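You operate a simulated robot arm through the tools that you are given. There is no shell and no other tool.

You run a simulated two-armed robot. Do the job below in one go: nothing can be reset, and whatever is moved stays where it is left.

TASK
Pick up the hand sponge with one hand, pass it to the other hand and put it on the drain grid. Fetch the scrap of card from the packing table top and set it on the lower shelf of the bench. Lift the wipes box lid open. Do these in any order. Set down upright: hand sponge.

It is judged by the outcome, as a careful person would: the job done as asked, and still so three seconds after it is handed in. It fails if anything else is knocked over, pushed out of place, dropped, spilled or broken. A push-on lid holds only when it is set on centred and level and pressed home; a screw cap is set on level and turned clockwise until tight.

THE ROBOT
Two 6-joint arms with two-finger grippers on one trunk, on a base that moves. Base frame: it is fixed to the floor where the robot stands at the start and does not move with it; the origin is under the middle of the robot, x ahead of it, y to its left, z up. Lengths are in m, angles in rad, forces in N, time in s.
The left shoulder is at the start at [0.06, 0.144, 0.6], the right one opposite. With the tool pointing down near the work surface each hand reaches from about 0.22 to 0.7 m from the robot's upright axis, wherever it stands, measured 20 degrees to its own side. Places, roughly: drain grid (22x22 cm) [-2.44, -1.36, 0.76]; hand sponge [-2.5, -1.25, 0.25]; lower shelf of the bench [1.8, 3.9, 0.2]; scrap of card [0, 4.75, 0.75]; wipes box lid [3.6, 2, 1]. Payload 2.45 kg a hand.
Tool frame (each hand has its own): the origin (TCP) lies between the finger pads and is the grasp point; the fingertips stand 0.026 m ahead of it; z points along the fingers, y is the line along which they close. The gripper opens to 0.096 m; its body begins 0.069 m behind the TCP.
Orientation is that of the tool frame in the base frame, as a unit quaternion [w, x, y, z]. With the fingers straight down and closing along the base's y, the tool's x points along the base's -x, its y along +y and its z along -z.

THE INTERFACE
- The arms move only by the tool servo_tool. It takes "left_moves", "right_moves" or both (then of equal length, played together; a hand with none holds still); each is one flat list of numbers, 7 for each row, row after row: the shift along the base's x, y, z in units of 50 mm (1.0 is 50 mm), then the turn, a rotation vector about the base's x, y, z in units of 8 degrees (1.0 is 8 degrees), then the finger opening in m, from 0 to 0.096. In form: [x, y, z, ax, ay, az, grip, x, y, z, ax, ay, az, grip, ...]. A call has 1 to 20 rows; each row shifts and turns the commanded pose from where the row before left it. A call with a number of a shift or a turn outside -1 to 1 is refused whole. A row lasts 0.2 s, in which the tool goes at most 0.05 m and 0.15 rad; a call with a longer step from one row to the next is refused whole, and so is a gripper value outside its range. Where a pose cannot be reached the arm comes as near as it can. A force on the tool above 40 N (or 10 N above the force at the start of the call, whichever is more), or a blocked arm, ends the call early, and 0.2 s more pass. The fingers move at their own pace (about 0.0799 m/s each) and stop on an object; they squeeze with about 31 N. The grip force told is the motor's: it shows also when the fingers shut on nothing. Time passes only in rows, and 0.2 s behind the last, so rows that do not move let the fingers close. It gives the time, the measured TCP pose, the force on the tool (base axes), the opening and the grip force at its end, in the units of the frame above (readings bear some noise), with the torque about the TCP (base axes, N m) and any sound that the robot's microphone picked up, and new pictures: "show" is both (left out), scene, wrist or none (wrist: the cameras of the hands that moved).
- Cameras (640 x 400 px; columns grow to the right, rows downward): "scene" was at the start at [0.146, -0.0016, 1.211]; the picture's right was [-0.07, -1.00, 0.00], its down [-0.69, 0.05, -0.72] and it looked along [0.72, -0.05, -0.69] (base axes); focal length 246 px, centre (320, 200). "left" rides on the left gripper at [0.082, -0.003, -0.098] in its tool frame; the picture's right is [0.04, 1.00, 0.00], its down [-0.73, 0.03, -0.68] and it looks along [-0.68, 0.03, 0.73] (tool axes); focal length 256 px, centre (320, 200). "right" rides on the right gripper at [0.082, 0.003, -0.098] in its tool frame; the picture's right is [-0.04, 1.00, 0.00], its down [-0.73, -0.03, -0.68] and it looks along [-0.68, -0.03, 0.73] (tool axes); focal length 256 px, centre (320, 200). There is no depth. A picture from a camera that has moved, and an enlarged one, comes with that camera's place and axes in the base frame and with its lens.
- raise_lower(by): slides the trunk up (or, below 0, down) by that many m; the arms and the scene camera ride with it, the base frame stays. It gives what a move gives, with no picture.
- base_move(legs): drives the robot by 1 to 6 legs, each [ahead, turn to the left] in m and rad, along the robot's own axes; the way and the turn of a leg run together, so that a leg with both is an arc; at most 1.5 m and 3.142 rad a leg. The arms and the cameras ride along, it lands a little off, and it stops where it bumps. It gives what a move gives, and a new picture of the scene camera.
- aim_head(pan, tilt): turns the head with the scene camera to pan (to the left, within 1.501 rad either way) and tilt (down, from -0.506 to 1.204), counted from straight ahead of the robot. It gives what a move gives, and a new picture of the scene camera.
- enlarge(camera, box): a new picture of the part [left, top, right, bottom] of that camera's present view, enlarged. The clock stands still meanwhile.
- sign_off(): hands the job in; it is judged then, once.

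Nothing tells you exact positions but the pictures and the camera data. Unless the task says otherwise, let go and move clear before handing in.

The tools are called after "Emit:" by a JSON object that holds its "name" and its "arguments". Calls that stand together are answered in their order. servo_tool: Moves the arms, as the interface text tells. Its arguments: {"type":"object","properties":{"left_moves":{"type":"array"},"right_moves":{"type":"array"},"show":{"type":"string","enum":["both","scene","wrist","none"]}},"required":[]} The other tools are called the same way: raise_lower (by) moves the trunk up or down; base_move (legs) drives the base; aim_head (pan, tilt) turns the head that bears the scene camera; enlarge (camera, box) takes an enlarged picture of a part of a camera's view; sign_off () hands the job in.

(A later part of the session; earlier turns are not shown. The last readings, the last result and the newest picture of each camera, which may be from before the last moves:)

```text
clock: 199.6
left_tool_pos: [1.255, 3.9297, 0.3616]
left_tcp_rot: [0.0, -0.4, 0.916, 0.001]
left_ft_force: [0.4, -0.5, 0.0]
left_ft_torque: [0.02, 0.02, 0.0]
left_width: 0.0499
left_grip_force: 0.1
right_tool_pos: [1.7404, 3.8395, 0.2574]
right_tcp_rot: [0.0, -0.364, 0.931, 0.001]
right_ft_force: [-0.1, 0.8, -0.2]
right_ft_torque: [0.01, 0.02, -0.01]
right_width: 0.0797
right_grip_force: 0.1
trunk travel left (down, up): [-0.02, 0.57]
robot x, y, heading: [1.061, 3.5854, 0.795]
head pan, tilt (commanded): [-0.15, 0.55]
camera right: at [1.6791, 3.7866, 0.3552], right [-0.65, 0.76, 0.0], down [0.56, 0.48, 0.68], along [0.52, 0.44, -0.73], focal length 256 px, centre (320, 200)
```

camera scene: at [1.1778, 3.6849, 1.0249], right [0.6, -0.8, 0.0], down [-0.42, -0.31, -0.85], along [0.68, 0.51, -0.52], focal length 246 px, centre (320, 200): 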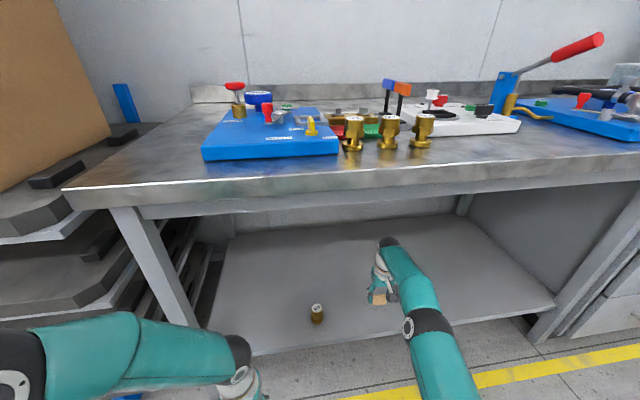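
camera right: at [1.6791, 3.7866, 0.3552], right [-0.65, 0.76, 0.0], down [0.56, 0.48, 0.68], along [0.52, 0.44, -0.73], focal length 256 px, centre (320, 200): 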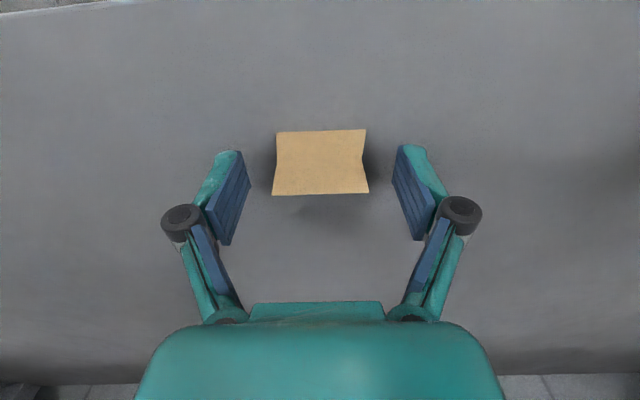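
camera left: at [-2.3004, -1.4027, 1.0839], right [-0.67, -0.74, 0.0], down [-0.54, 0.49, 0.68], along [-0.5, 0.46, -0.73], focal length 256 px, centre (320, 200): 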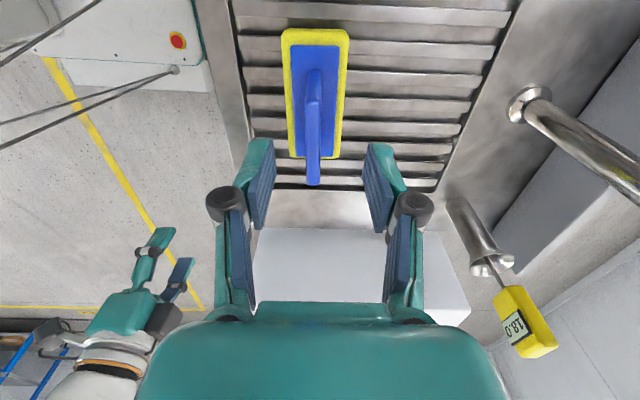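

The card stands on the shelf, released. Raising the hand straight up and drawing it out.

Emit:
{"name": "servo_tool", "arguments": {"right_moves": [0, 0, 0.4, 0, 0, 0, 0.08, 0, 0, 0.6, 0, 0, 0, 0.08, -0.2, -0.2, 0.3, 0, 0, 0, 0.08, -0.6, -0.6, 0, 0, 0, 0, 0.08, -0.6, -0.6, 0, 0, 0, 0, 0.08, -0.6, -0.6, 0, 0, 0, 0, 0.08, -0.6, -0.6, 0, 0, 0, 0, 0.08, -0.6, -0.6, 0, 0, 0, 0, 0.08], "show": "both"}}

Emit:
{"name": "enlarge", "arguments": {"camera": "scene", "box": [280, 210, 480, 340]}}

```text
clock: 201.4
left_tool_pos: [1.254, 3.9304, 0.3626]
left_tcp_rot: [-0.001, -0.4, 0.916, 0.0]
left_ft_force: [0.3, 0.2, 0.3]
left_ft_torque: [-0.01, -0.01, -0.05]
left_width: 0.0502
left_grip_force: 0.0
right_tool_pos: [1.583, 3.6784, 0.3249]
right_tcp_rot: [0.001, -0.364, 0.932, 0.001]
right_ft_force: [-0.2, 0.1, -0.4]
right_ft_torque: [0.03, 0.0, -0.01]
right_width: 0.0801
right_grip_force: 0.0
trunk travel left (down, up): [-0.02, 0.57]
robot x, y, heading: [1.0624, 3.5864, 0.797]
head pan, tilt (commanded): [-0.15, 0.55]
camera scene: at [1.1792, 3.6859, 1.0244], right [0.6, -0.8, 0.0], down [-0.42, -0.31, -0.85], along [0.68, 0.51, -0.52], focal length 246 px, centre (320, 200)
camera right: at [1.5213, 3.6266, 0.4226], right [-0.65, 0.76, 0.0], down [0.56, 0.47, 0.68], along [0.52, 0.44, -0.73], focal length 256 px, centre (320, 200)
```

scene: 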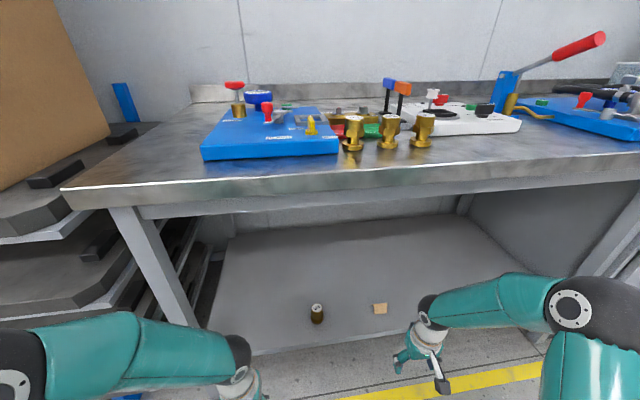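
right: 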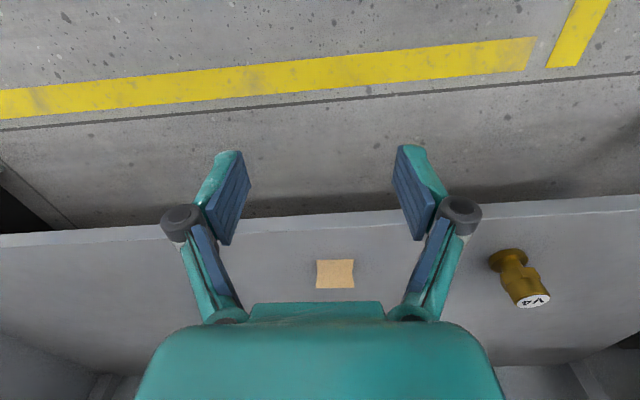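

```text
3.08 times, centred on (380, 275) of scene
camera zoom: at [1.1792, 3.6859, 1.0244], right [0.6, -0.8, 0.0], down [-0.42, -0.31, -0.85], along [0.68, 0.51, -0.52], focal length 756 px, centre (135, -31)
```

zoom: 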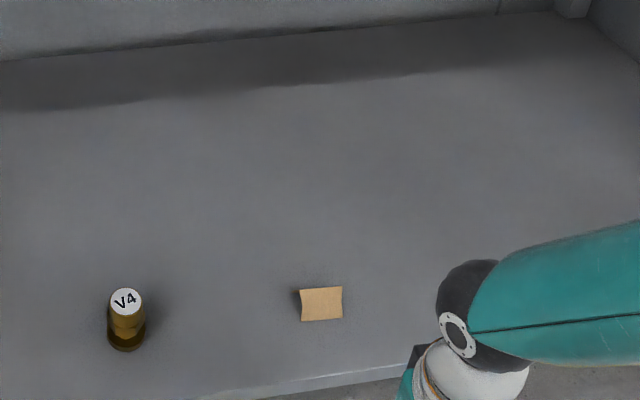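

The card is on the lower shelf, upright and away from other things. Now I'll back off, raise the trunk a bit and head down the aisle toward the wipes box.

Emit:
{"name": "base_move", "arguments": {"legs": [[-0.45, 0]]}}

Emit:
{"name": "raise_lower", "arguments": {"by": 0.3}}

Emit:
{"name": "base_move", "arguments": {"legs": [[0, -0.5]]}}

Emit:
{"name": "base_move", "arguments": {"legs": [[0, -0.5]]}}

Emit:
{"name": "aim_head", "arguments": {"pan": 0.0, "tilt": 0.3}}

```text
clock: 204.2
left_tool_pos: [0.9353, 3.6039, 0.3633]
left_tcp_rot: [0.001, -0.399, 0.917, 0.001]
left_ft_force: [0.0, 0.4, 0.0]
left_ft_torque: [-0.01, -0.01, 0.0]
left_width: 0.0499
left_grip_force: 0.0
right_tool_pos: [1.2631, 3.3527, 0.3241]
right_tcp_rot: [0.0, -0.363, 0.932, 0.0]
right_ft_force: [1.1, 0.0, -0.6]
right_ft_torque: [0.01, 0.0, -0.02]
right_width: 0.08
right_grip_force: 0.1
trunk travel left (down, up): [-0.02, 0.57]
robot x, y, heading: [0.7463, 3.2606, 0.793]
head pan, tilt (commanded): [-0.15, 0.55]
camera scene: at [0.8596, 3.36, 1.0244], right [0.6, -0.8, 0.0], down [-0.42, -0.31, -0.85], along [0.68, 0.51, -0.52], focal length 246 px, centre (320, 200)
```

scene: 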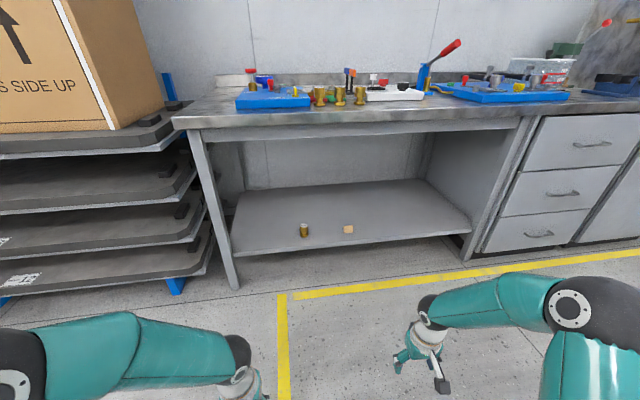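

```text
clock: 207.2
left_tool_pos: [0.9354, 3.6047, 0.6614]
left_tcp_rot: [0.001, -0.399, 0.917, 0.001]
left_ft_force: [-0.1, -0.1, 0.3]
left_ft_torque: [-0.01, -0.04, 0.01]
left_width: 0.0501
left_grip_force: 0.2
right_tool_pos: [1.2635, 3.3519, 0.6248]
right_tcp_rot: [0.0, -0.363, 0.932, 0.001]
right_ft_force: [0.3, -0.4, 1.0]
right_ft_torque: [-0.01, 0.0, 0.01]
right_width: 0.0802
right_grip_force: 0.0
trunk travel left (down, up): [-0.32, 0.27]
robot x, y, heading: [0.7408, 3.2591, 0.79]
head pan, tilt (commanded): [-0.15, 0.55]
```

```text
clock: 209.1
left_tool_pos: [1.0689, 3.4757, 0.6625]
left_tcp_rot: [0.0, -0.17, 0.985, 0.0]
left_ft_force: [0.6, 0.8, -1.0]
left_ft_torque: [-0.02, 0.02, 0.0]
left_width: 0.0499
left_grip_force: 0.0
right_tool_pos: [1.2452, 3.101, 0.6249]
right_tcp_rot: [0.0, -0.13, 0.991, 0.0]
right_ft_force: [0.1, -0.6, -0.8]
right_ft_torque: [0.02, 0.02, -0.01]
right_width: 0.0799
right_grip_force: 0.1
trunk travel left (down, up): [-0.32, 0.27]
robot x, y, heading: [0.7299, 3.2756, 0.311]
head pan, tilt (commanded): [-0.15, 0.55]
camera scene: at [0.8834, 3.3143, 1.3244], right [0.16, -0.99, 0.0], down [-0.52, -0.08, -0.85], along [0.84, 0.14, -0.52], focal length 246 px, centre (320, 200)
```

scene: 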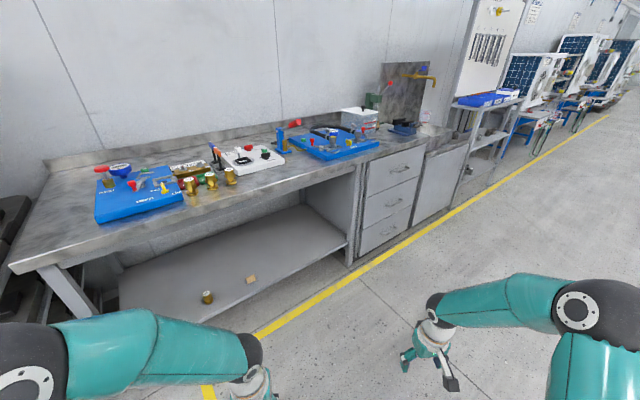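

```text
clock: 211.1
left_tool_pos: [1.1247, 3.2865, 0.6638]
left_tcp_rot: [0.001, 0.083, 0.997, -0.001]
left_ft_force: [0.3, 0.0, 0.6]
left_ft_torque: [0.02, -0.02, -0.01]
left_width: 0.05
left_grip_force: 0.1
right_tool_pos: [1.0965, 2.8743, 0.6256]
right_tcp_rot: [0.0, 0.121, 0.993, 0.0]
right_ft_force: [-0.6, 0.7, -0.7]
right_ft_torque: [-0.03, 0.02, -0.02]
right_width: 0.08
right_grip_force: 0.1
trunk travel left (down, up): [-0.32, 0.27]
robot x, y, heading: [0.7386, 3.2994, -0.198]
head pan, tilt (commanded): [-0.15, 0.55]
camera scene: at [0.8866, 3.2592, 1.3244], right [-0.34, -0.94, 0.0], down [-0.49, 0.18, -0.85], along [0.8, -0.29, -0.52], focal length 246 px, centre (320, 200)
```

scene: 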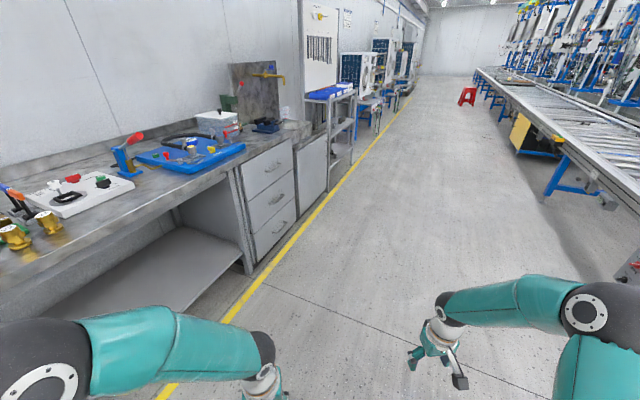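

```text
clock: 211.9
left_tool_pos: [1.1244, 3.2877, 0.6629]
left_tcp_rot: [0.001, 0.082, 0.997, 0.0]
left_ft_force: [-0.3, -0.1, 0.6]
left_ft_torque: [0.04, 0.0, 0.0]
left_width: 0.0498
left_grip_force: 0.0
right_tool_pos: [1.0956, 2.875, 0.626]
right_tcp_rot: [0.001, 0.122, 0.993, -0.001]
right_ft_force: [-1.1, -0.2, 0.5]
right_ft_torque: [-0.01, 0.02, 0.01]
right_width: 0.08
right_grip_force: 0.0
trunk travel left (down, up): [-0.32, 0.27]
robot x, y, heading: [0.7418, 3.2988, -0.196]
head pan, tilt (commanded): [0.0, 0.3]
camera scene: at [0.8934, 3.271, 1.3473], right [-0.2, -0.98, 0.0], down [-0.29, 0.06, -0.95], along [0.94, -0.19, -0.3], focal length 246 px, centre (320, 200)
```

scene: 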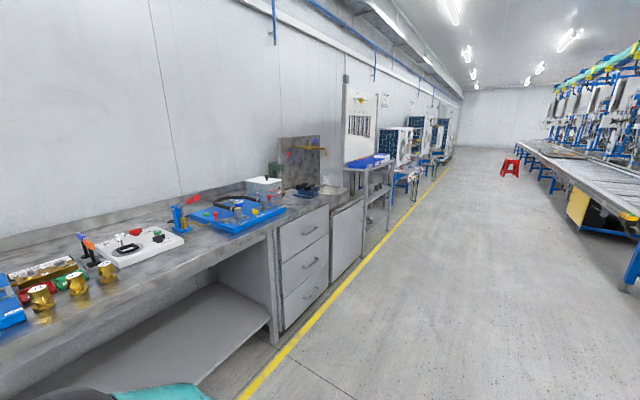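

The wipes box should be around the blue tray on the tool-board rack. Zooming in there.

Emit:
{"name": "enlarge", "arguments": {"camera": "scene", "box": [310, 90, 450, 200]}}

```text
3.64 times, centred on (380, 145) of scene
camera zoom: at [0.8934, 3.271, 1.3473], right [-0.2, -0.98, 0.0], down [-0.29, 0.06, -0.95], along [0.94, -0.19, -0.3], focal length 894 px, centre (102, 400)
```

zoom: 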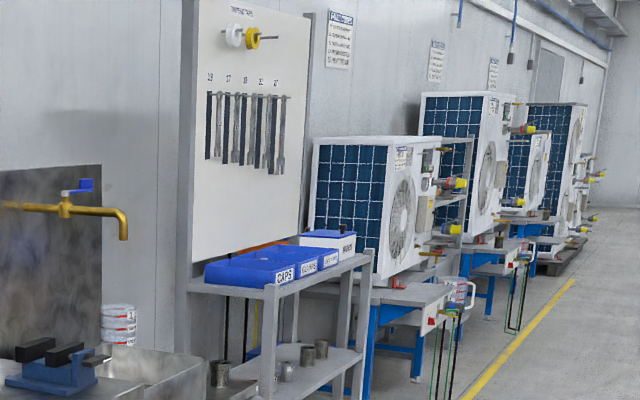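

The wipes box is the white box with a blue lid at the far end of the rack's top shelf. I'll drive down the aisle and face it.

Emit:
{"name": "base_move", "arguments": {"legs": [[0, -0.58], [1.4, 0], [1.1, 0]]}}

Emit:
{"name": "base_move", "arguments": {"legs": [[0, 0.55]]}}

Emit:
{"name": "base_move", "arguments": {"legs": [[0, 0.55]]}}

Emit:
{"name": "base_move", "arguments": {"legs": [[0, 0.45]]}}

```text
clock: 226.1
left_tool_pos: [2.7606, 1.2315, 0.6625]
left_tcp_rot: [0.001, 0.392, 0.92, 0.0]
left_ft_force: [0.0, -0.6, -0.5]
left_ft_torque: [-0.04, -0.02, -0.02]
left_width: 0.0499
left_grip_force: 0.1
right_tool_pos: [2.4894, 0.9177, 0.6255]
right_tcp_rot: [0.0, 0.428, 0.904, -0.001]
right_ft_force: [-0.6, -0.8, 0.0]
right_ft_torque: [-0.03, -0.01, 0.0]
right_width: 0.0801
right_grip_force: 0.1
trunk travel left (down, up): [-0.32, 0.27]
robot x, y, heading: [2.4628, 1.4718, -0.832]
head pan, tilt (commanded): [0.0, 0.3]
camera scene: at [2.5647, 1.3611, 1.3473], right [-0.74, -0.67, 0.0], down [-0.2, 0.22, -0.95], along [0.64, -0.71, -0.3], focal length 246 px, centre (320, 200)
```

scene: 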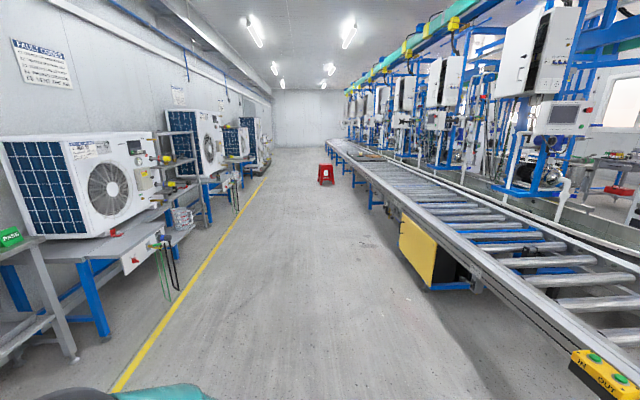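

```text
clock: 228.2
left_tool_pos: [2.8382, 1.4209, 0.6631]
left_tcp_rot: [0.0, 0.134, 0.991, 0.0]
left_ft_force: [0.8, 0.3, -0.5]
left_ft_torque: [-0.01, -0.03, -0.03]
left_width: 0.05
left_grip_force: 0.1
right_tool_pos: [2.7661, 1.0137, 0.6257]
right_tcp_rot: [0.0, 0.173, 0.985, -0.001]
right_ft_force: [0.4, 0.2, -0.4]
right_ft_torque: [-0.03, 0.01, 0.0]
right_width: 0.0802
right_grip_force: 0.0
trunk travel left (down, up): [-0.32, 0.27]
robot x, y, heading: [2.4495, 1.4506, -0.296]
head pan, tilt (commanded): [0.0, 0.3]
camera scene: at [2.6, 1.4097, 1.3473], right [-0.29, -0.96, 0.0], down [-0.28, 0.09, -0.95], along [0.91, -0.28, -0.3], focal length 246 px, centre (320, 200)
```

scene: 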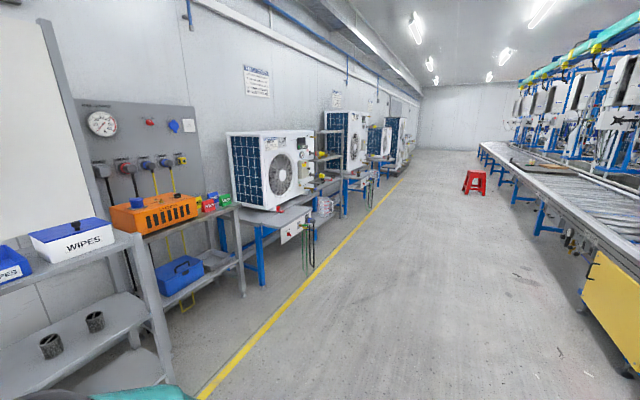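

```text
clock: 230.3
left_tool_pos: [2.7962, 1.6368, 0.6639]
left_tcp_rot: [0.001, -0.151, 0.989, 0.0]
left_ft_force: [0.1, 0.1, 0.2]
left_ft_torque: [-0.01, 0.01, 0.03]
left_width: 0.0501
left_grip_force: 0.0
right_tool_pos: [2.9559, 1.2547, 0.6257]
right_tcp_rot: [0.001, -0.111, 0.994, 0.0]
right_ft_force: [0.3, 0.4, 0.3]
right_ft_torque: [0.0, 0.03, 0.0]
right_width: 0.0799
right_grip_force: 0.1
trunk travel left (down, up): [-0.32, 0.27]
robot x, y, heading: [2.4554, 1.43, 0.269]
head pan, tilt (commanded): [0.0, 0.3]
camera scene: at [2.6095, 1.4744, 1.3473], right [0.27, -0.96, 0.0], down [-0.29, -0.08, -0.95], along [0.92, 0.26, -0.3], focal length 246 px, centre (320, 200)
```

scene: 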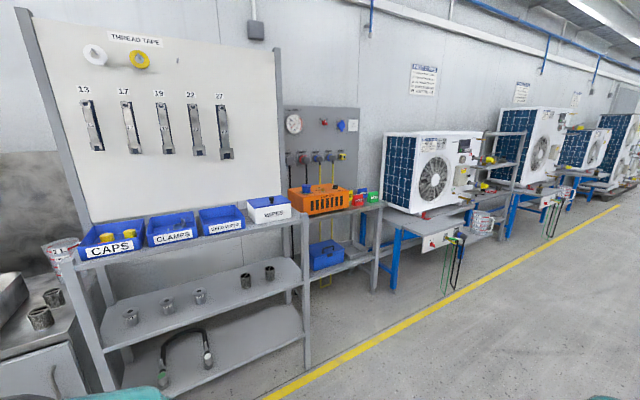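

```text
clock: 232.2
left_tool_pos: [2.672, 1.7655, 0.6653]
left_tcp_rot: [0.0, -0.369, 0.929, 0.0]
left_ft_force: [0.2, 0.1, 0.2]
left_ft_torque: [0.02, -0.01, -0.02]
left_width: 0.0499
left_grip_force: 0.1
right_tool_pos: [2.9821, 1.4913, 0.6262]
right_tcp_rot: [0.0, -0.332, 0.943, -0.001]
right_ft_force: [0.4, -0.4, -0.7]
right_ft_torque: [0.02, -0.01, -0.01]
right_width: 0.0802
right_grip_force: 0.0
trunk travel left (down, up): [-0.32, 0.27]
robot x, y, heading: [2.4689, 1.4188, 0.724]
head pan, tilt (commanded): [0.0, 0.3]
camera scene: at [2.5905, 1.5221, 1.3473], right [0.66, -0.75, 0.0], down [-0.22, -0.2, -0.95], along [0.72, 0.63, -0.3], focal length 246 px, centre (320, 200)
```

scene: 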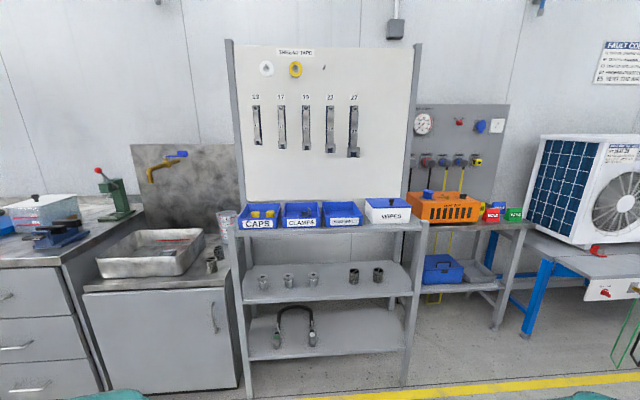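

There it is: a white "WIPES" box with a blue lid, fourth on the rack's top shelf. Zooming in on the lid.

Emit:
{"name": "enlarge", "arguments": {"camera": "scene", "box": [320, 180, 440, 250]}}

```text
5.33 times, centred on (380, 215) of scene
camera zoom: at [2.5905, 1.5221, 1.3473], right [0.66, -0.75, 0.0], down [-0.22, -0.2, -0.95], along [0.72, 0.63, -0.3], focal length 1311 px, centre (0, 120)
```

zoom: 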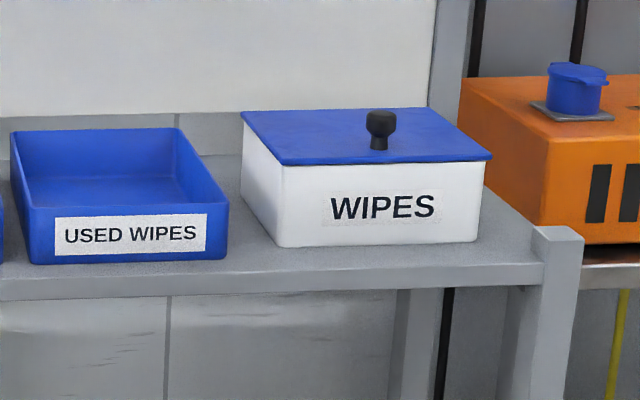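

The lid is a flat hinged plate, about 18×14 cm, hinge at the back and a black knob near its front centre. I'll raise the trunk and the hands, then position so the box is ahead of my right hand.

Emit:
{"name": "raise_lower", "arguments": {"by": 0.26}}

Emit:
{"name": "servo_tool", "arguments": {"left_moves": [0, 0, 0.7, 0, 0, 0, 0.05, 0, 0, 0.7, 0, 0, 0, 0.05, 0, 0, 0.7, 0, 0, 0, 0.05, 0, 0, 0.7, 0, 0, 0, 0.05], "right_moves": [0, 0, 0.9, 0, 0, 0, 0.06, 0, 0, 0.9, 0, 0, 0, 0.06, 0, 0, 0.9, 0, 0, 0, 0.06, 0, 0, 0.9, 0, 0, 0, 0.06], "show": "none"}}

Emit:
{"name": "base_move", "arguments": {"legs": [[0, -0.3], [0.5, 0], [0, 0.36]]}}

Emit:
{"name": "aim_head", "arguments": {"pan": -0.15, "tilt": 0.7}}

```text
clock: 234.9
left_tool_pos: [2.672, 1.7649, 0.9267]
left_tcp_rot: [0.001, -0.369, 0.929, 0.001]
left_ft_force: [-0.6, 0.4, -0.2]
left_ft_torque: [0.03, 0.01, -0.01]
left_width: 0.0501
left_grip_force: 0.1
right_tool_pos: [2.9828, 1.4919, 0.8865]
right_tcp_rot: [0.001, -0.332, 0.943, -0.001]
right_ft_force: [1.0, 0.4, 0.5]
right_ft_torque: [0.02, 0.01, -0.01]
right_width: 0.0802
right_grip_force: 0.1
trunk travel left (down, up): [-0.58, 0.01]
robot x, y, heading: [2.4709, 1.42, 0.722]
head pan, tilt (commanded): [0.0, 0.3]
```

```text
clock: 235.9
left_tool_pos: [2.6708, 1.7639, 1.0645]
left_tcp_rot: [0.0, -0.369, 0.93, 0.0]
left_ft_force: [-0.3, 0.4, 0.2]
left_ft_torque: [-0.02, -0.04, -0.02]
left_width: 0.0501
left_grip_force: 0.0
right_tool_pos: [2.9812, 1.4909, 1.068]
right_tcp_rot: [0.001, -0.332, 0.943, -0.001]
right_ft_force: [-0.2, 0.0, 0.6]
right_ft_torque: [-0.01, -0.01, -0.01]
right_width: 0.0601
right_grip_force: 0.0
trunk travel left (down, up): [-0.58, 0.01]
robot x, y, heading: [2.473, 1.4166, 0.721]
head pan, tilt (commanded): [0.0, 0.3]
```

```text
clock: 241.1
left_tool_pos: [3.1079, 1.9767, 1.0633]
left_tcp_rot: [0.0, -0.394, 0.919, 0.0]
left_ft_force: [-0.5, -0.3, 0.7]
left_ft_torque: [0.01, 0.02, 0.02]
left_width: 0.0503
left_grip_force: 0.0
right_tool_pos: [3.4308, 1.7202, 1.069]
right_tcp_rot: [0.002, -0.357, 0.934, -0.001]
right_ft_force: [-0.4, -0.4, 0.0]
right_ft_torque: [0.01, 0.01, -0.01]
right_width: 0.06
right_grip_force: 0.0
trunk travel left (down, up): [-0.58, 0.01]
robot x, y, heading: [2.941, 1.6061, 0.772]
head pan, tilt (commanded): [0.0, 0.3]
camera scene: at [3.0503, 1.7169, 1.6075], right [0.7, -0.72, 0.0], down [-0.21, -0.21, -0.96], along [0.68, 0.67, -0.3], focal length 246 px, centre (320, 200)
```

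scene: 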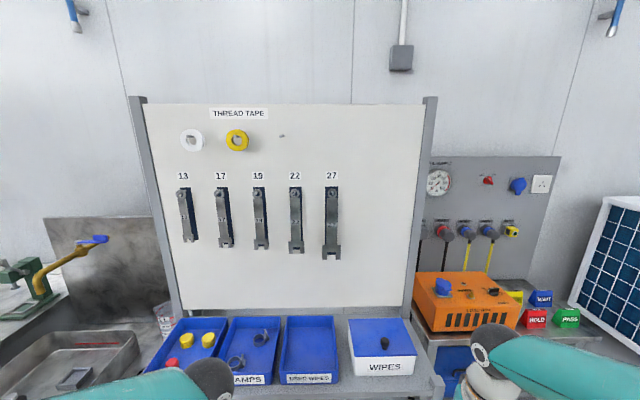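

```text
clock: 242.0
left_tool_pos: [3.1075, 1.9749, 1.0647]
left_tcp_rot: [0.001, -0.394, 0.919, 0.0]
left_ft_force: [0.3, 0.8, 0.1]
left_ft_torque: [0.01, -0.01, 0.0]
left_width: 0.05
left_grip_force: 0.1
right_tool_pos: [3.4331, 1.7193, 1.0689]
right_tcp_rot: [0.001, -0.357, 0.934, 0.0]
right_ft_force: [0.3, -0.6, 0.9]
right_ft_torque: [0.0, -0.01, 0.0]
right_width: 0.06
right_grip_force: 0.0
trunk travel left (down, up): [-0.58, 0.01]
robot x, y, heading: [2.9337, 1.6063, 0.777]
head pan, tilt (commanded): [-0.15, 0.7]
camera scene: at [3.0532, 1.701, 1.5714], right [0.58, -0.81, 0.0], down [-0.52, -0.38, -0.77], along [0.62, 0.45, -0.64], focal length 246 px, centre (320, 200)
```

scene: 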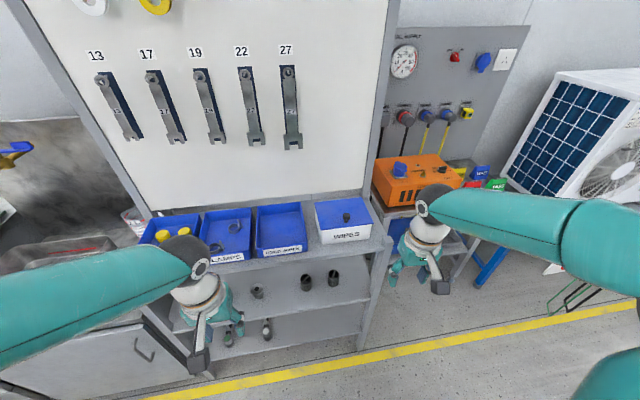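

The box is just ahead. Zooming to measure the lid, knob and the board behind it.

Emit:
{"name": "enlarge", "arguments": {"camera": "scene", "box": [290, 170, 400, 260]}}

Emit:
{"name": "enlarge", "arguments": {"camera": "right", "box": [0, 0, 640, 400]}}

```text
4.44 times, centred on (345, 215) of scene
camera zoom: at [3.0532, 1.701, 1.5714], right [0.58, -0.81, 0.0], down [-0.52, -0.38, -0.77], along [0.62, 0.45, -0.64], focal length 1093 px, centre (209, 133)
```

zoom: 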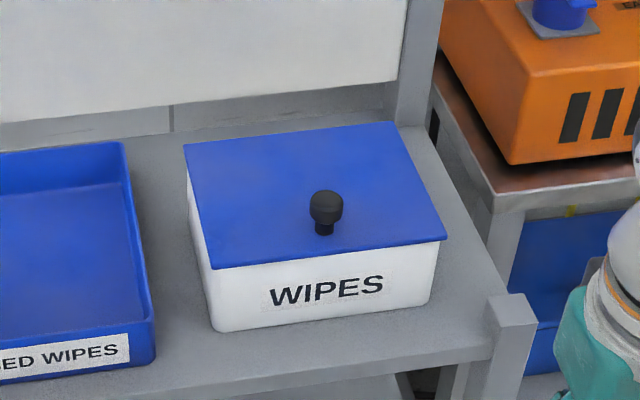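

```text
1.00 times, centred on (320, 200) of right (not enlarged: the box is as wide or as high as the picture)
camera zoom: at [3.3697, 1.6687, 1.1674], right [-0.64, 0.77, 0.0], down [0.57, 0.47, 0.68], along [0.53, 0.43, -0.73], focal length 256 px, centre (320, 200)
```

zoom: 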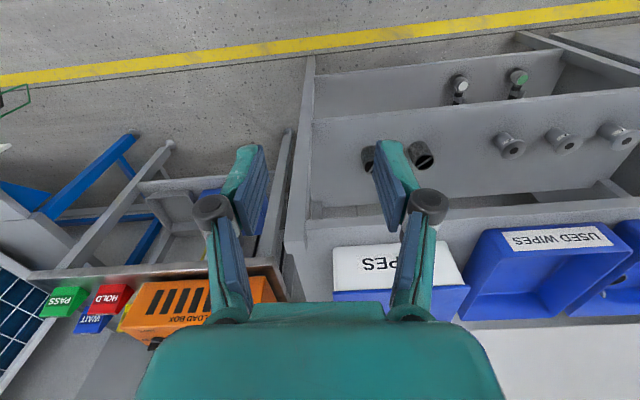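

Measurements: lid top at z≈1.005, knob head near (3.558, 1.963, 1.04), hinge along the back edge about 11 cm behind the knob, and the board some 9 cm behind the hinge. I'll raise the right hand, go ahead 0.22 m, and align the hand with the box.

Emit:
{"name": "servo_tool", "arguments": {"right_moves": [0, 0, 0.8, 0, 0, 0.4, 0.06, 0, 0, 0.6, 0, 0, 0, 0.06], "show": "none"}}

Emit:
{"name": "base_move", "arguments": {"legs": [[0.21, 0.01]]}}

Emit:
{"name": "enlarge", "arguments": {"camera": "right", "box": [0, 0, 640, 400]}}

```text
clock: 242.6
left_tool_pos: [3.108, 1.9765, 1.0639]
left_tcp_rot: [0.0, -0.394, 0.919, 0.001]
left_ft_force: [-0.3, 0.1, -1.0]
left_ft_torque: [-0.01, 0.02, -0.02]
left_width: 0.05
left_grip_force: 0.0
right_tool_pos: [3.4319, 1.7201, 1.1399]
right_tcp_rot: [0.0, -0.383, 0.924, -0.001]
right_ft_force: [0.2, -0.4, 0.3]
right_ft_torque: [0.03, -0.02, 0.03]
right_width: 0.0598
right_grip_force: 0.1
trunk travel left (down, up): [-0.58, 0.01]
robot x, y, heading: [2.9411, 1.6068, 0.774]
head pan, tilt (commanded): [-0.15, 0.7]
```

```text
clock: 244.3
left_tool_pos: [3.2641, 2.1291, 1.0648]
left_tcp_rot: [0.0, -0.393, 0.919, 0.0]
left_ft_force: [-0.3, 0.6, -0.3]
left_ft_torque: [-0.05, 0.02, 0.01]
left_width: 0.0502
left_grip_force: 0.0
right_tool_pos: [3.589, 1.8739, 1.1394]
right_tcp_rot: [0.001, -0.383, 0.924, -0.001]
right_ft_force: [0.7, 0.0, 0.1]
right_ft_torque: [0.0, 0.04, 0.01]
right_width: 0.06
right_grip_force: 0.0
trunk travel left (down, up): [-0.58, 0.01]
robot x, y, heading: [3.095, 1.7585, 0.768]
head pan, tilt (commanded): [-0.15, 0.7]
camera scene: at [3.2101, 1.8546, 1.5711], right [0.58, -0.81, 0.0], down [-0.52, -0.38, -0.76], along [0.62, 0.45, -0.65], focal length 246 px, centre (320, 200)
```

scene: 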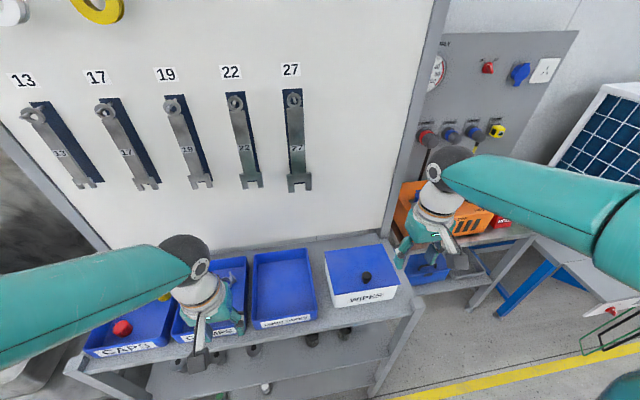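

```text
1.00 times, centred on (320, 200) of right (not enlarged: the box is as wide or as high as the picture)
camera zoom: at [3.5305, 1.819, 1.2381], right [-0.68, 0.73, 0.0], down [0.54, 0.5, 0.68], along [0.5, 0.46, -0.73], focal length 256 px, centre (320, 200)
```

zoom: 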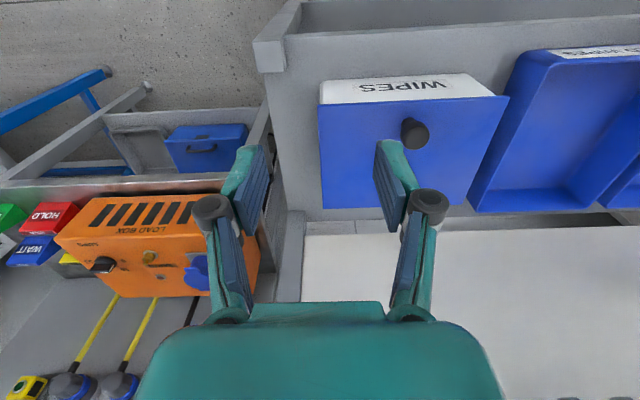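

I see the knob clearly in the wrist view, at about (3.553, 1.955). Moving over it and tilting the hand forward about 15°.

Emit:
{"name": "servo_tool", "arguments": {"right_moves": [-0.36, 0.81, 0, 0.655, -0.67, 0, 0.06, -0.36, 0.81, -0.3, 0.655, -0.67, 0, 0.06, 0, 0, -0.3, 0, 0, 0, 0.06], "show": "both"}}

Emit:
{"name": "enlarge", "arguments": {"camera": "right", "box": [220, 60, 460, 240]}}

```text
clock: 245.1
left_tool_pos: [3.2629, 2.1281, 1.0654]
left_tcp_rot: [0.001, -0.394, 0.919, 0.0]
left_ft_force: [-0.5, 0.2, -0.4]
left_ft_torque: [-0.02, -0.02, 0.02]
left_width: 0.0503
left_grip_force: 0.0
right_tool_pos: [3.5538, 1.9528, 1.1117]
right_tcp_rot: [0.122, -0.379, 0.916, 0.05]
right_ft_force: [-0.7, -0.2, 0.0]
right_ft_torque: [0.02, -0.01, -0.01]
right_width: 0.0603
right_grip_force: 0.1
trunk travel left (down, up): [-0.58, 0.01]
robot x, y, heading: [3.0946, 1.7615, 0.772]
head pan, tilt (commanded): [-0.15, 0.7]
camera scene: at [3.2089, 1.8529, 1.5713], right [0.58, -0.81, 0.0], down [-0.52, -0.38, -0.76], along [0.62, 0.45, -0.64], focal length 246 px, centre (320, 200)
camera right: at [3.4799, 1.8828, 1.1849], right [-0.68, 0.73, 0.01], down [0.39, 0.36, 0.85], along [0.62, 0.58, -0.53], focal length 256 px, centre (320, 200)
```

scene: 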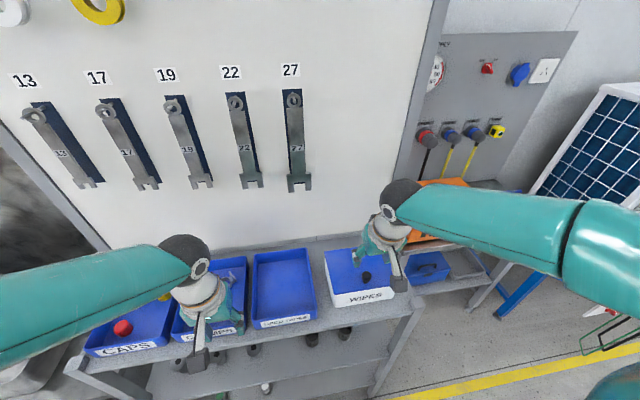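
right: 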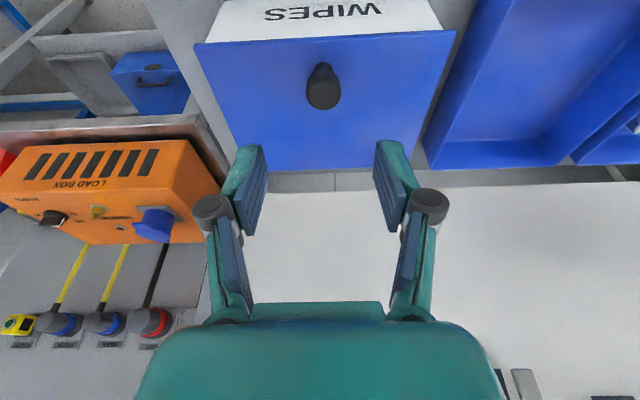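

```text
2.22 times, centred on (340, 150) of right
camera zoom: at [3.4799, 1.8828, 1.1849], right [-0.68, 0.73, 0.01], down [0.39, 0.36, 0.85], along [0.62, 0.58, -0.53], focal length 569 px, centre (276, 311)
```

zoom: 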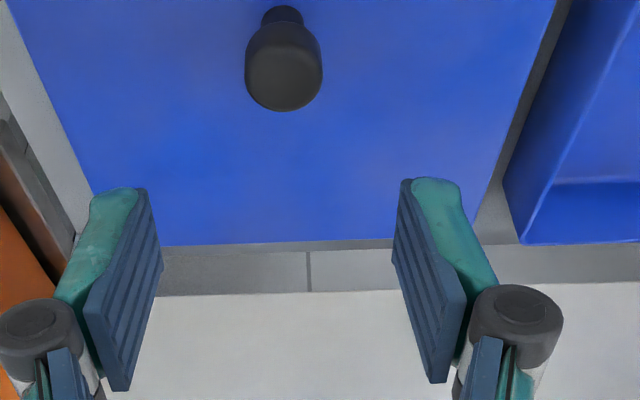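

The knob head is centred between the fingers at about (3.555, 1.957, 1.035). Lowering onto it.

Emit:
{"name": "servo_tool", "arguments": {"right_moves": [0.008, 0.028, -0.478, 0, 0, 0, 0.06, 0.008, 0.028, -0.478, 0, 0, 0, 0.06, 0.008, 0.028, -0.478, 0, 0, 0, 0.06], "show": "wrist"}}

Emit:
{"name": "enlarge", "arguments": {"camera": "scene", "box": [310, 180, 440, 320]}}

```text
clock: 245.9
left_tool_pos: [3.2641, 2.1285, 1.064]
left_tcp_rot: [0.0, -0.394, 0.919, 0.0]
left_ft_force: [-0.4, 0.4, 0.1]
left_ft_torque: [0.04, 0.0, -0.01]
left_width: 0.0498
left_grip_force: 0.0
right_tool_pos: [3.5541, 1.9588, 1.0391]
right_tcp_rot: [0.122, -0.379, 0.916, 0.049]
right_ft_force: [0.1, 0.9, 0.3]
right_ft_torque: [-0.02, 0.01, 0.0]
right_width: 0.0599
right_grip_force: 0.1
trunk travel left (down, up): [-0.58, 0.01]
robot x, y, heading: [3.0933, 1.7573, 0.773]
head pan, tilt (commanded): [-0.15, 0.7]
camera right: at [3.479, 1.8883, 1.1121], right [-0.68, 0.73, 0.01], down [0.39, 0.36, 0.85], along [0.62, 0.58, -0.53], focal length 256 px, centre (320, 200)
```

right: 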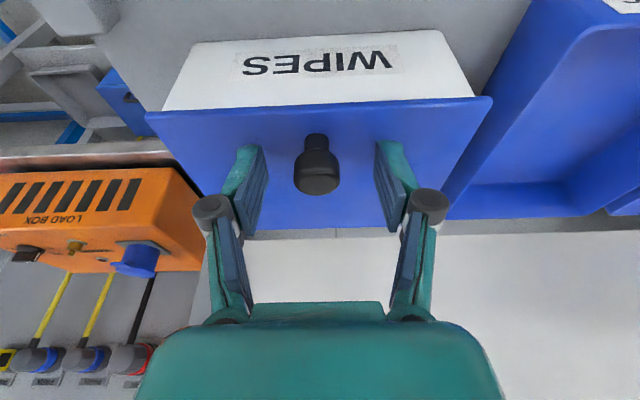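

```text
2.86 times, centred on (375, 250) of scene
camera zoom: at [3.2094, 1.8537, 1.5712], right [0.58, -0.81, 0.0], down [-0.52, -0.38, -0.76], along [0.62, 0.45, -0.64], focal length 702 px, centre (163, 57)
```

zoom: 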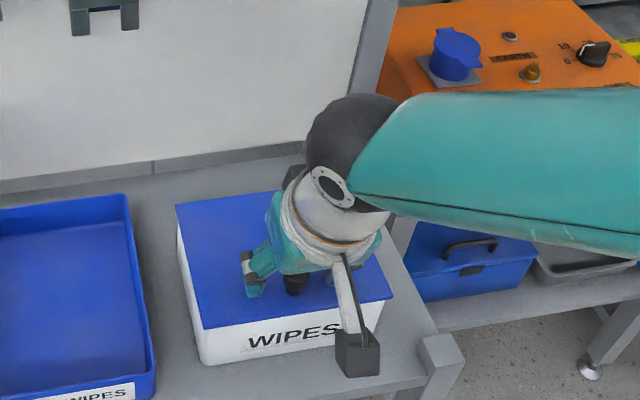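

The knob head is right at the grasp point. Closing on it.

Emit:
{"name": "servo_tool", "arguments": {"right_moves": [0, 0, 0, 0, 0, 0, 0.02, 0, 0, 0, 0, 0, 0, 0.0, 0, 0, 0, 0, 0, 0, 0.0], "show": "wrist"}}

```text
clock: 246.7
left_tool_pos: [3.2631, 2.1278, 1.0656]
left_tcp_rot: [0.002, -0.393, 0.919, 0.0]
left_ft_force: [0.4, 0.3, 0.2]
left_ft_torque: [0.0, -0.01, -0.01]
left_width: 0.0498
left_grip_force: 0.2
right_tool_pos: [3.555, 1.9558, 1.0387]
right_tcp_rot: [0.121, -0.379, 0.916, 0.047]
right_ft_force: [6.4, -6.2, 0.7]
right_ft_torque: [-0.18, -0.02, -0.03]
right_width: 0.0223
right_grip_force: 44.9
trunk travel left (down, up): [-0.58, 0.01]
robot x, y, heading: [3.0937, 1.7525, 0.772]
head pan, tilt (commanded): [-0.15, 0.7]
camera right: at [3.4796, 1.8869, 1.1123], right [-0.68, 0.73, 0.01], down [0.4, 0.36, 0.85], along [0.62, 0.58, -0.53], focal length 256 px, centre (320, 200)
```

right: 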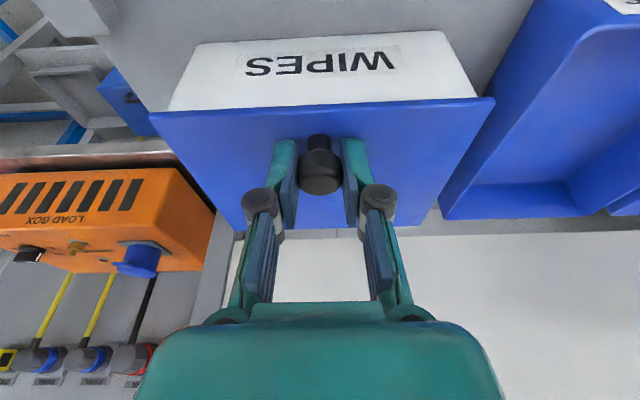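

The knob is gripped (22 mm). Now I'll raise it along an arc about the hinge, first to about 30°, watching forces.

Emit:
{"name": "servo_tool", "arguments": {"right_moves": [0.08, 0.03, 0.196, 0, 0, 0, 0, 0.055, 0.055, 0.196, 0, 0, 0, 0, 0.077, 0.077, 0.18, 0, 0, 0, 0, 0.077, 0.077, 0.18, 0, 0, 0, 0, 0.098, 0.098, 0.158, 0, 0, 0, 0, 0.098, 0.098, 0.158, 0, 0, 0, 0], "show": "both"}}

Emit:
{"name": "enlarge", "arguments": {"camera": "scene", "box": [310, 180, 440, 320]}}

```text
clock: 248.1
left_tool_pos: [3.2607, 2.1255, 1.0651]
left_tcp_rot: [0.002, -0.394, 0.919, 0.0]
left_ft_force: [0.6, -0.3, 0.0]
left_ft_torque: [0.02, 0.01, 0.01]
left_width: 0.0498
left_grip_force: 0.1
right_tool_pos: [3.5759, 1.9778, 1.0936]
right_tcp_rot: [0.123, -0.38, 0.915, 0.048]
right_ft_force: [-16.9, -7.7, 1.4]
right_ft_torque: [-0.94, 1.05, -0.05]
right_width: 0.0225
right_grip_force: 44.7
trunk travel left (down, up): [-0.58, 0.01]
robot x, y, heading: [3.0923, 1.7575, 0.774]
head pan, tilt (commanded): [-0.15, 0.7]
camera scene: at [3.2056, 1.8516, 1.5717], right [0.58, -0.81, 0.0], down [-0.52, -0.37, -0.77], along [0.62, 0.45, -0.64], focal length 246 px, centre (320, 200)
camera right: at [3.5001, 1.9077, 1.1672], right [-0.68, 0.73, 0.01], down [0.39, 0.36, 0.85], along [0.62, 0.58, -0.53], focal length 256 px, centre (320, 200)
```

scene: 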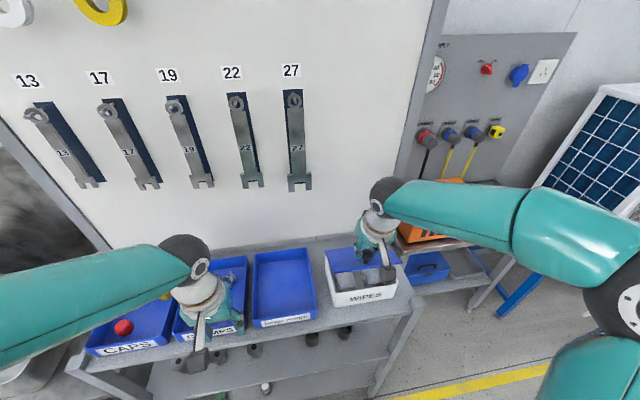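
right: 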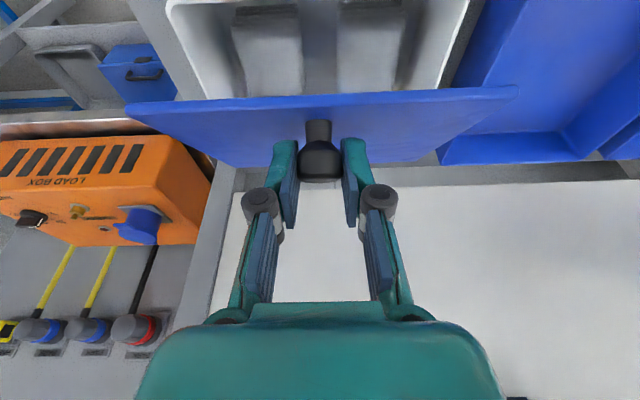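

```text
2.86 times, centred on (375, 250) of scene
camera zoom: at [3.2056, 1.8516, 1.5717], right [0.58, -0.81, 0.0], down [-0.52, -0.37, -0.77], along [0.62, 0.45, -0.64], focal length 702 px, centre (163, 57)
```

zoom: 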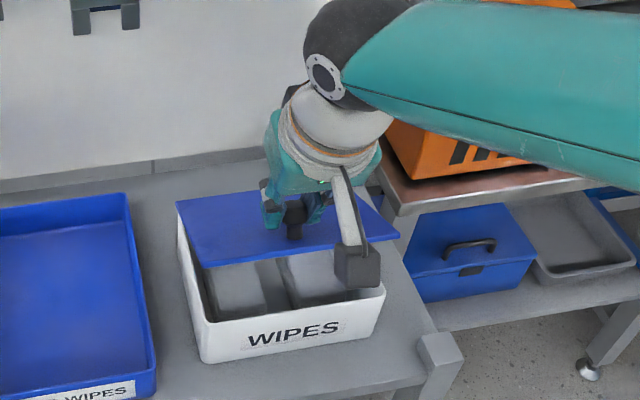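

The lid is opening about its back hinge, with moderate force. The measured arc has a slightly larger radius than I assumed, so I correct it and go on to about 60°.

Emit:
{"name": "servo_tool", "arguments": {"right_moves": [0.139, 0.139, 0.22, 0, 0, 0, 0, 0.139, 0.139, 0.22, 0, 0, 0, 0, 0.146, 0.146, 0.118, 0, 0, 0, 0, 0.146, 0.146, 0.118, 0, 0, 0, 0, 0.158, 0.158, 0.08, 0, 0, 0, 0, 0.158, 0.158, 0.08, 0, 0, 0, 0], "show": "both"}}

Emit:
{"name": "enlarge", "arguments": {"camera": "scene", "box": [310, 180, 440, 320]}}

```text
clock: 249.5
left_tool_pos: [3.2634, 2.1298, 1.0635]
left_tcp_rot: [0.001, -0.394, 0.919, 0.0]
left_ft_force: [-0.3, -0.9, -0.3]
left_ft_torque: [0.02, -0.02, -0.01]
left_width: 0.0499
left_grip_force: 0.1
right_tool_pos: [3.621, 2.024, 1.1347]
right_tcp_rot: [0.12, -0.38, 0.916, 0.047]
right_ft_force: [-15.6, 3.3, -13.1]
right_ft_torque: [-0.89, 0.93, 0.07]
right_width: 0.0224
right_grip_force: 45.1
trunk travel left (down, up): [-0.58, 0.01]
robot x, y, heading: [3.0954, 1.7572, 0.778]
head pan, tilt (commanded): [-0.15, 0.7]
camera scene: at [3.2077, 1.8549, 1.5712], right [0.58, -0.81, 0.0], down [-0.52, -0.38, -0.76], along [0.62, 0.45, -0.64], focal length 246 px, centre (320, 200)
camera right: at [3.5456, 1.9539, 1.2088], right [-0.68, 0.73, 0.0], down [0.4, 0.36, 0.84], along [0.62, 0.58, -0.54], focal length 256 px, centre (320, 200)
```

scene: 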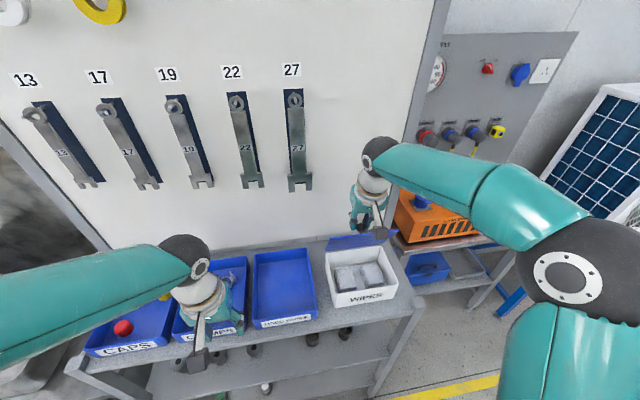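
right: 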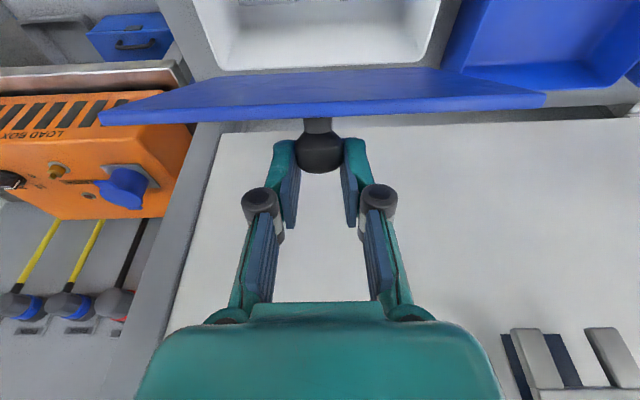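

```text
2.86 times, centred on (375, 250) of scene
camera zoom: at [3.2077, 1.8549, 1.5712], right [0.58, -0.81, 0.0], down [-0.52, -0.38, -0.76], along [0.62, 0.45, -0.64], focal length 702 px, centre (163, 57)
```

zoom: 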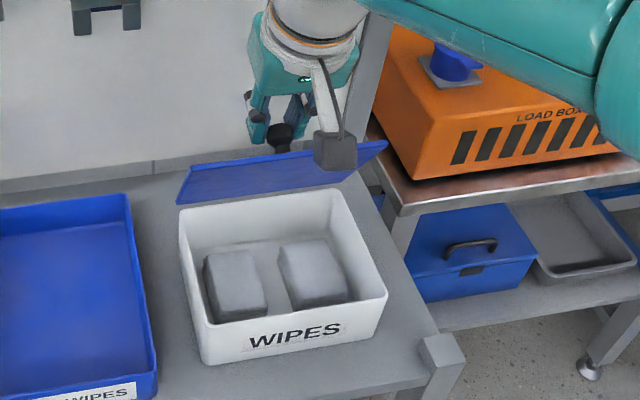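

About 60° open. Forces are moderate; I'll trim the arc a little and continue to about 80°.

Emit:
{"name": "servo_tool", "arguments": {"right_moves": [0.137, 0.193, 0.01, 0, 0, 0, 0, 0.165, 0.165, 0.01, 0, 0, 0, 0, 0.168, 0.168, 0, 0, 0, 0, 0, 0.168, 0.168, 0, 0, 0, 0, 0], "show": "both"}}

Emit:
{"name": "enlarge", "arguments": {"camera": "scene", "box": [310, 160, 440, 300]}}

```text
clock: 250.5
left_tool_pos: [3.2632, 2.128, 1.0647]
left_tcp_rot: [0.0, -0.394, 0.919, -0.001]
left_ft_force: [-0.8, 0.3, -0.9]
left_ft_torque: [0.03, -0.02, 0.02]
left_width: 0.05
left_grip_force: 0.2
right_tool_pos: [3.6533, 2.0569, 1.1368]
right_tcp_rot: [0.121, -0.379, 0.916, 0.047]
right_ft_force: [-12.2, -2.9, -5.5]
right_ft_torque: [-0.8, 0.87, 0.02]
right_width: 0.0222
right_grip_force: 45.4
trunk travel left (down, up): [-0.58, 0.01]
robot x, y, heading: [3.0936, 1.7587, 0.774]
head pan, tilt (commanded): [-0.15, 0.7]
camera scene: at [3.2075, 1.8535, 1.5713], right [0.58, -0.81, 0.0], down [-0.52, -0.38, -0.77], along [0.62, 0.45, -0.64], focal length 246 px, centre (320, 200)
camera right: at [3.578, 1.9872, 1.2104], right [-0.68, 0.73, 0.01], down [0.4, 0.36, 0.85], along [0.62, 0.58, -0.53], focal length 256 px, centre (320, 200)
```

scene: 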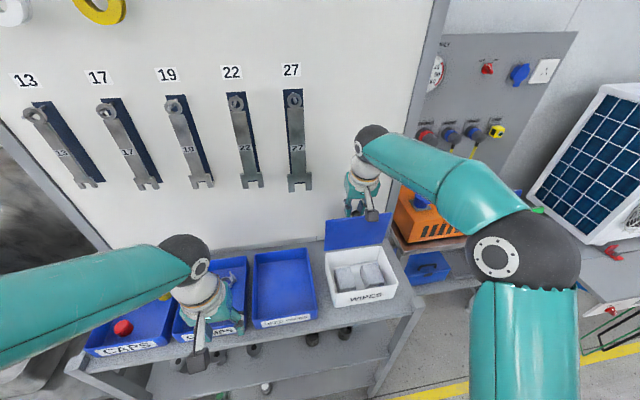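
right: 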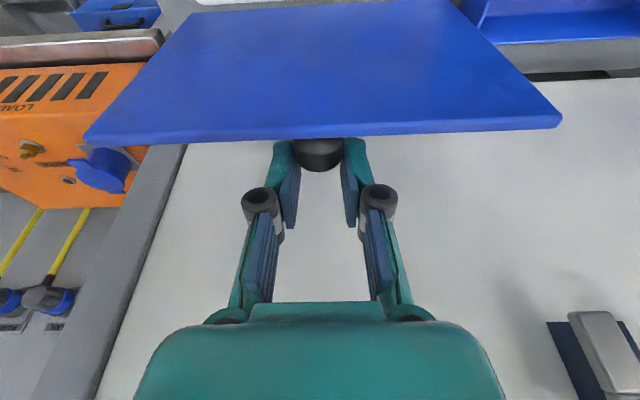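

```text
2.86 times, centred on (375, 230) of scene
camera zoom: at [3.2075, 1.8535, 1.5713], right [0.58, -0.81, 0.0], down [-0.52, -0.38, -0.77], along [0.62, 0.45, -0.64], focal length 702 px, centre (163, 114)
```

zoom: 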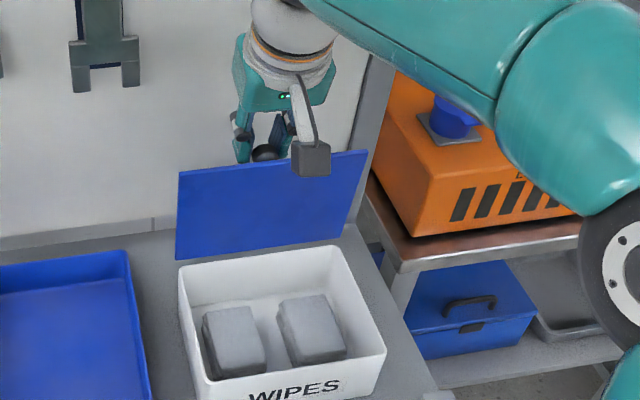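

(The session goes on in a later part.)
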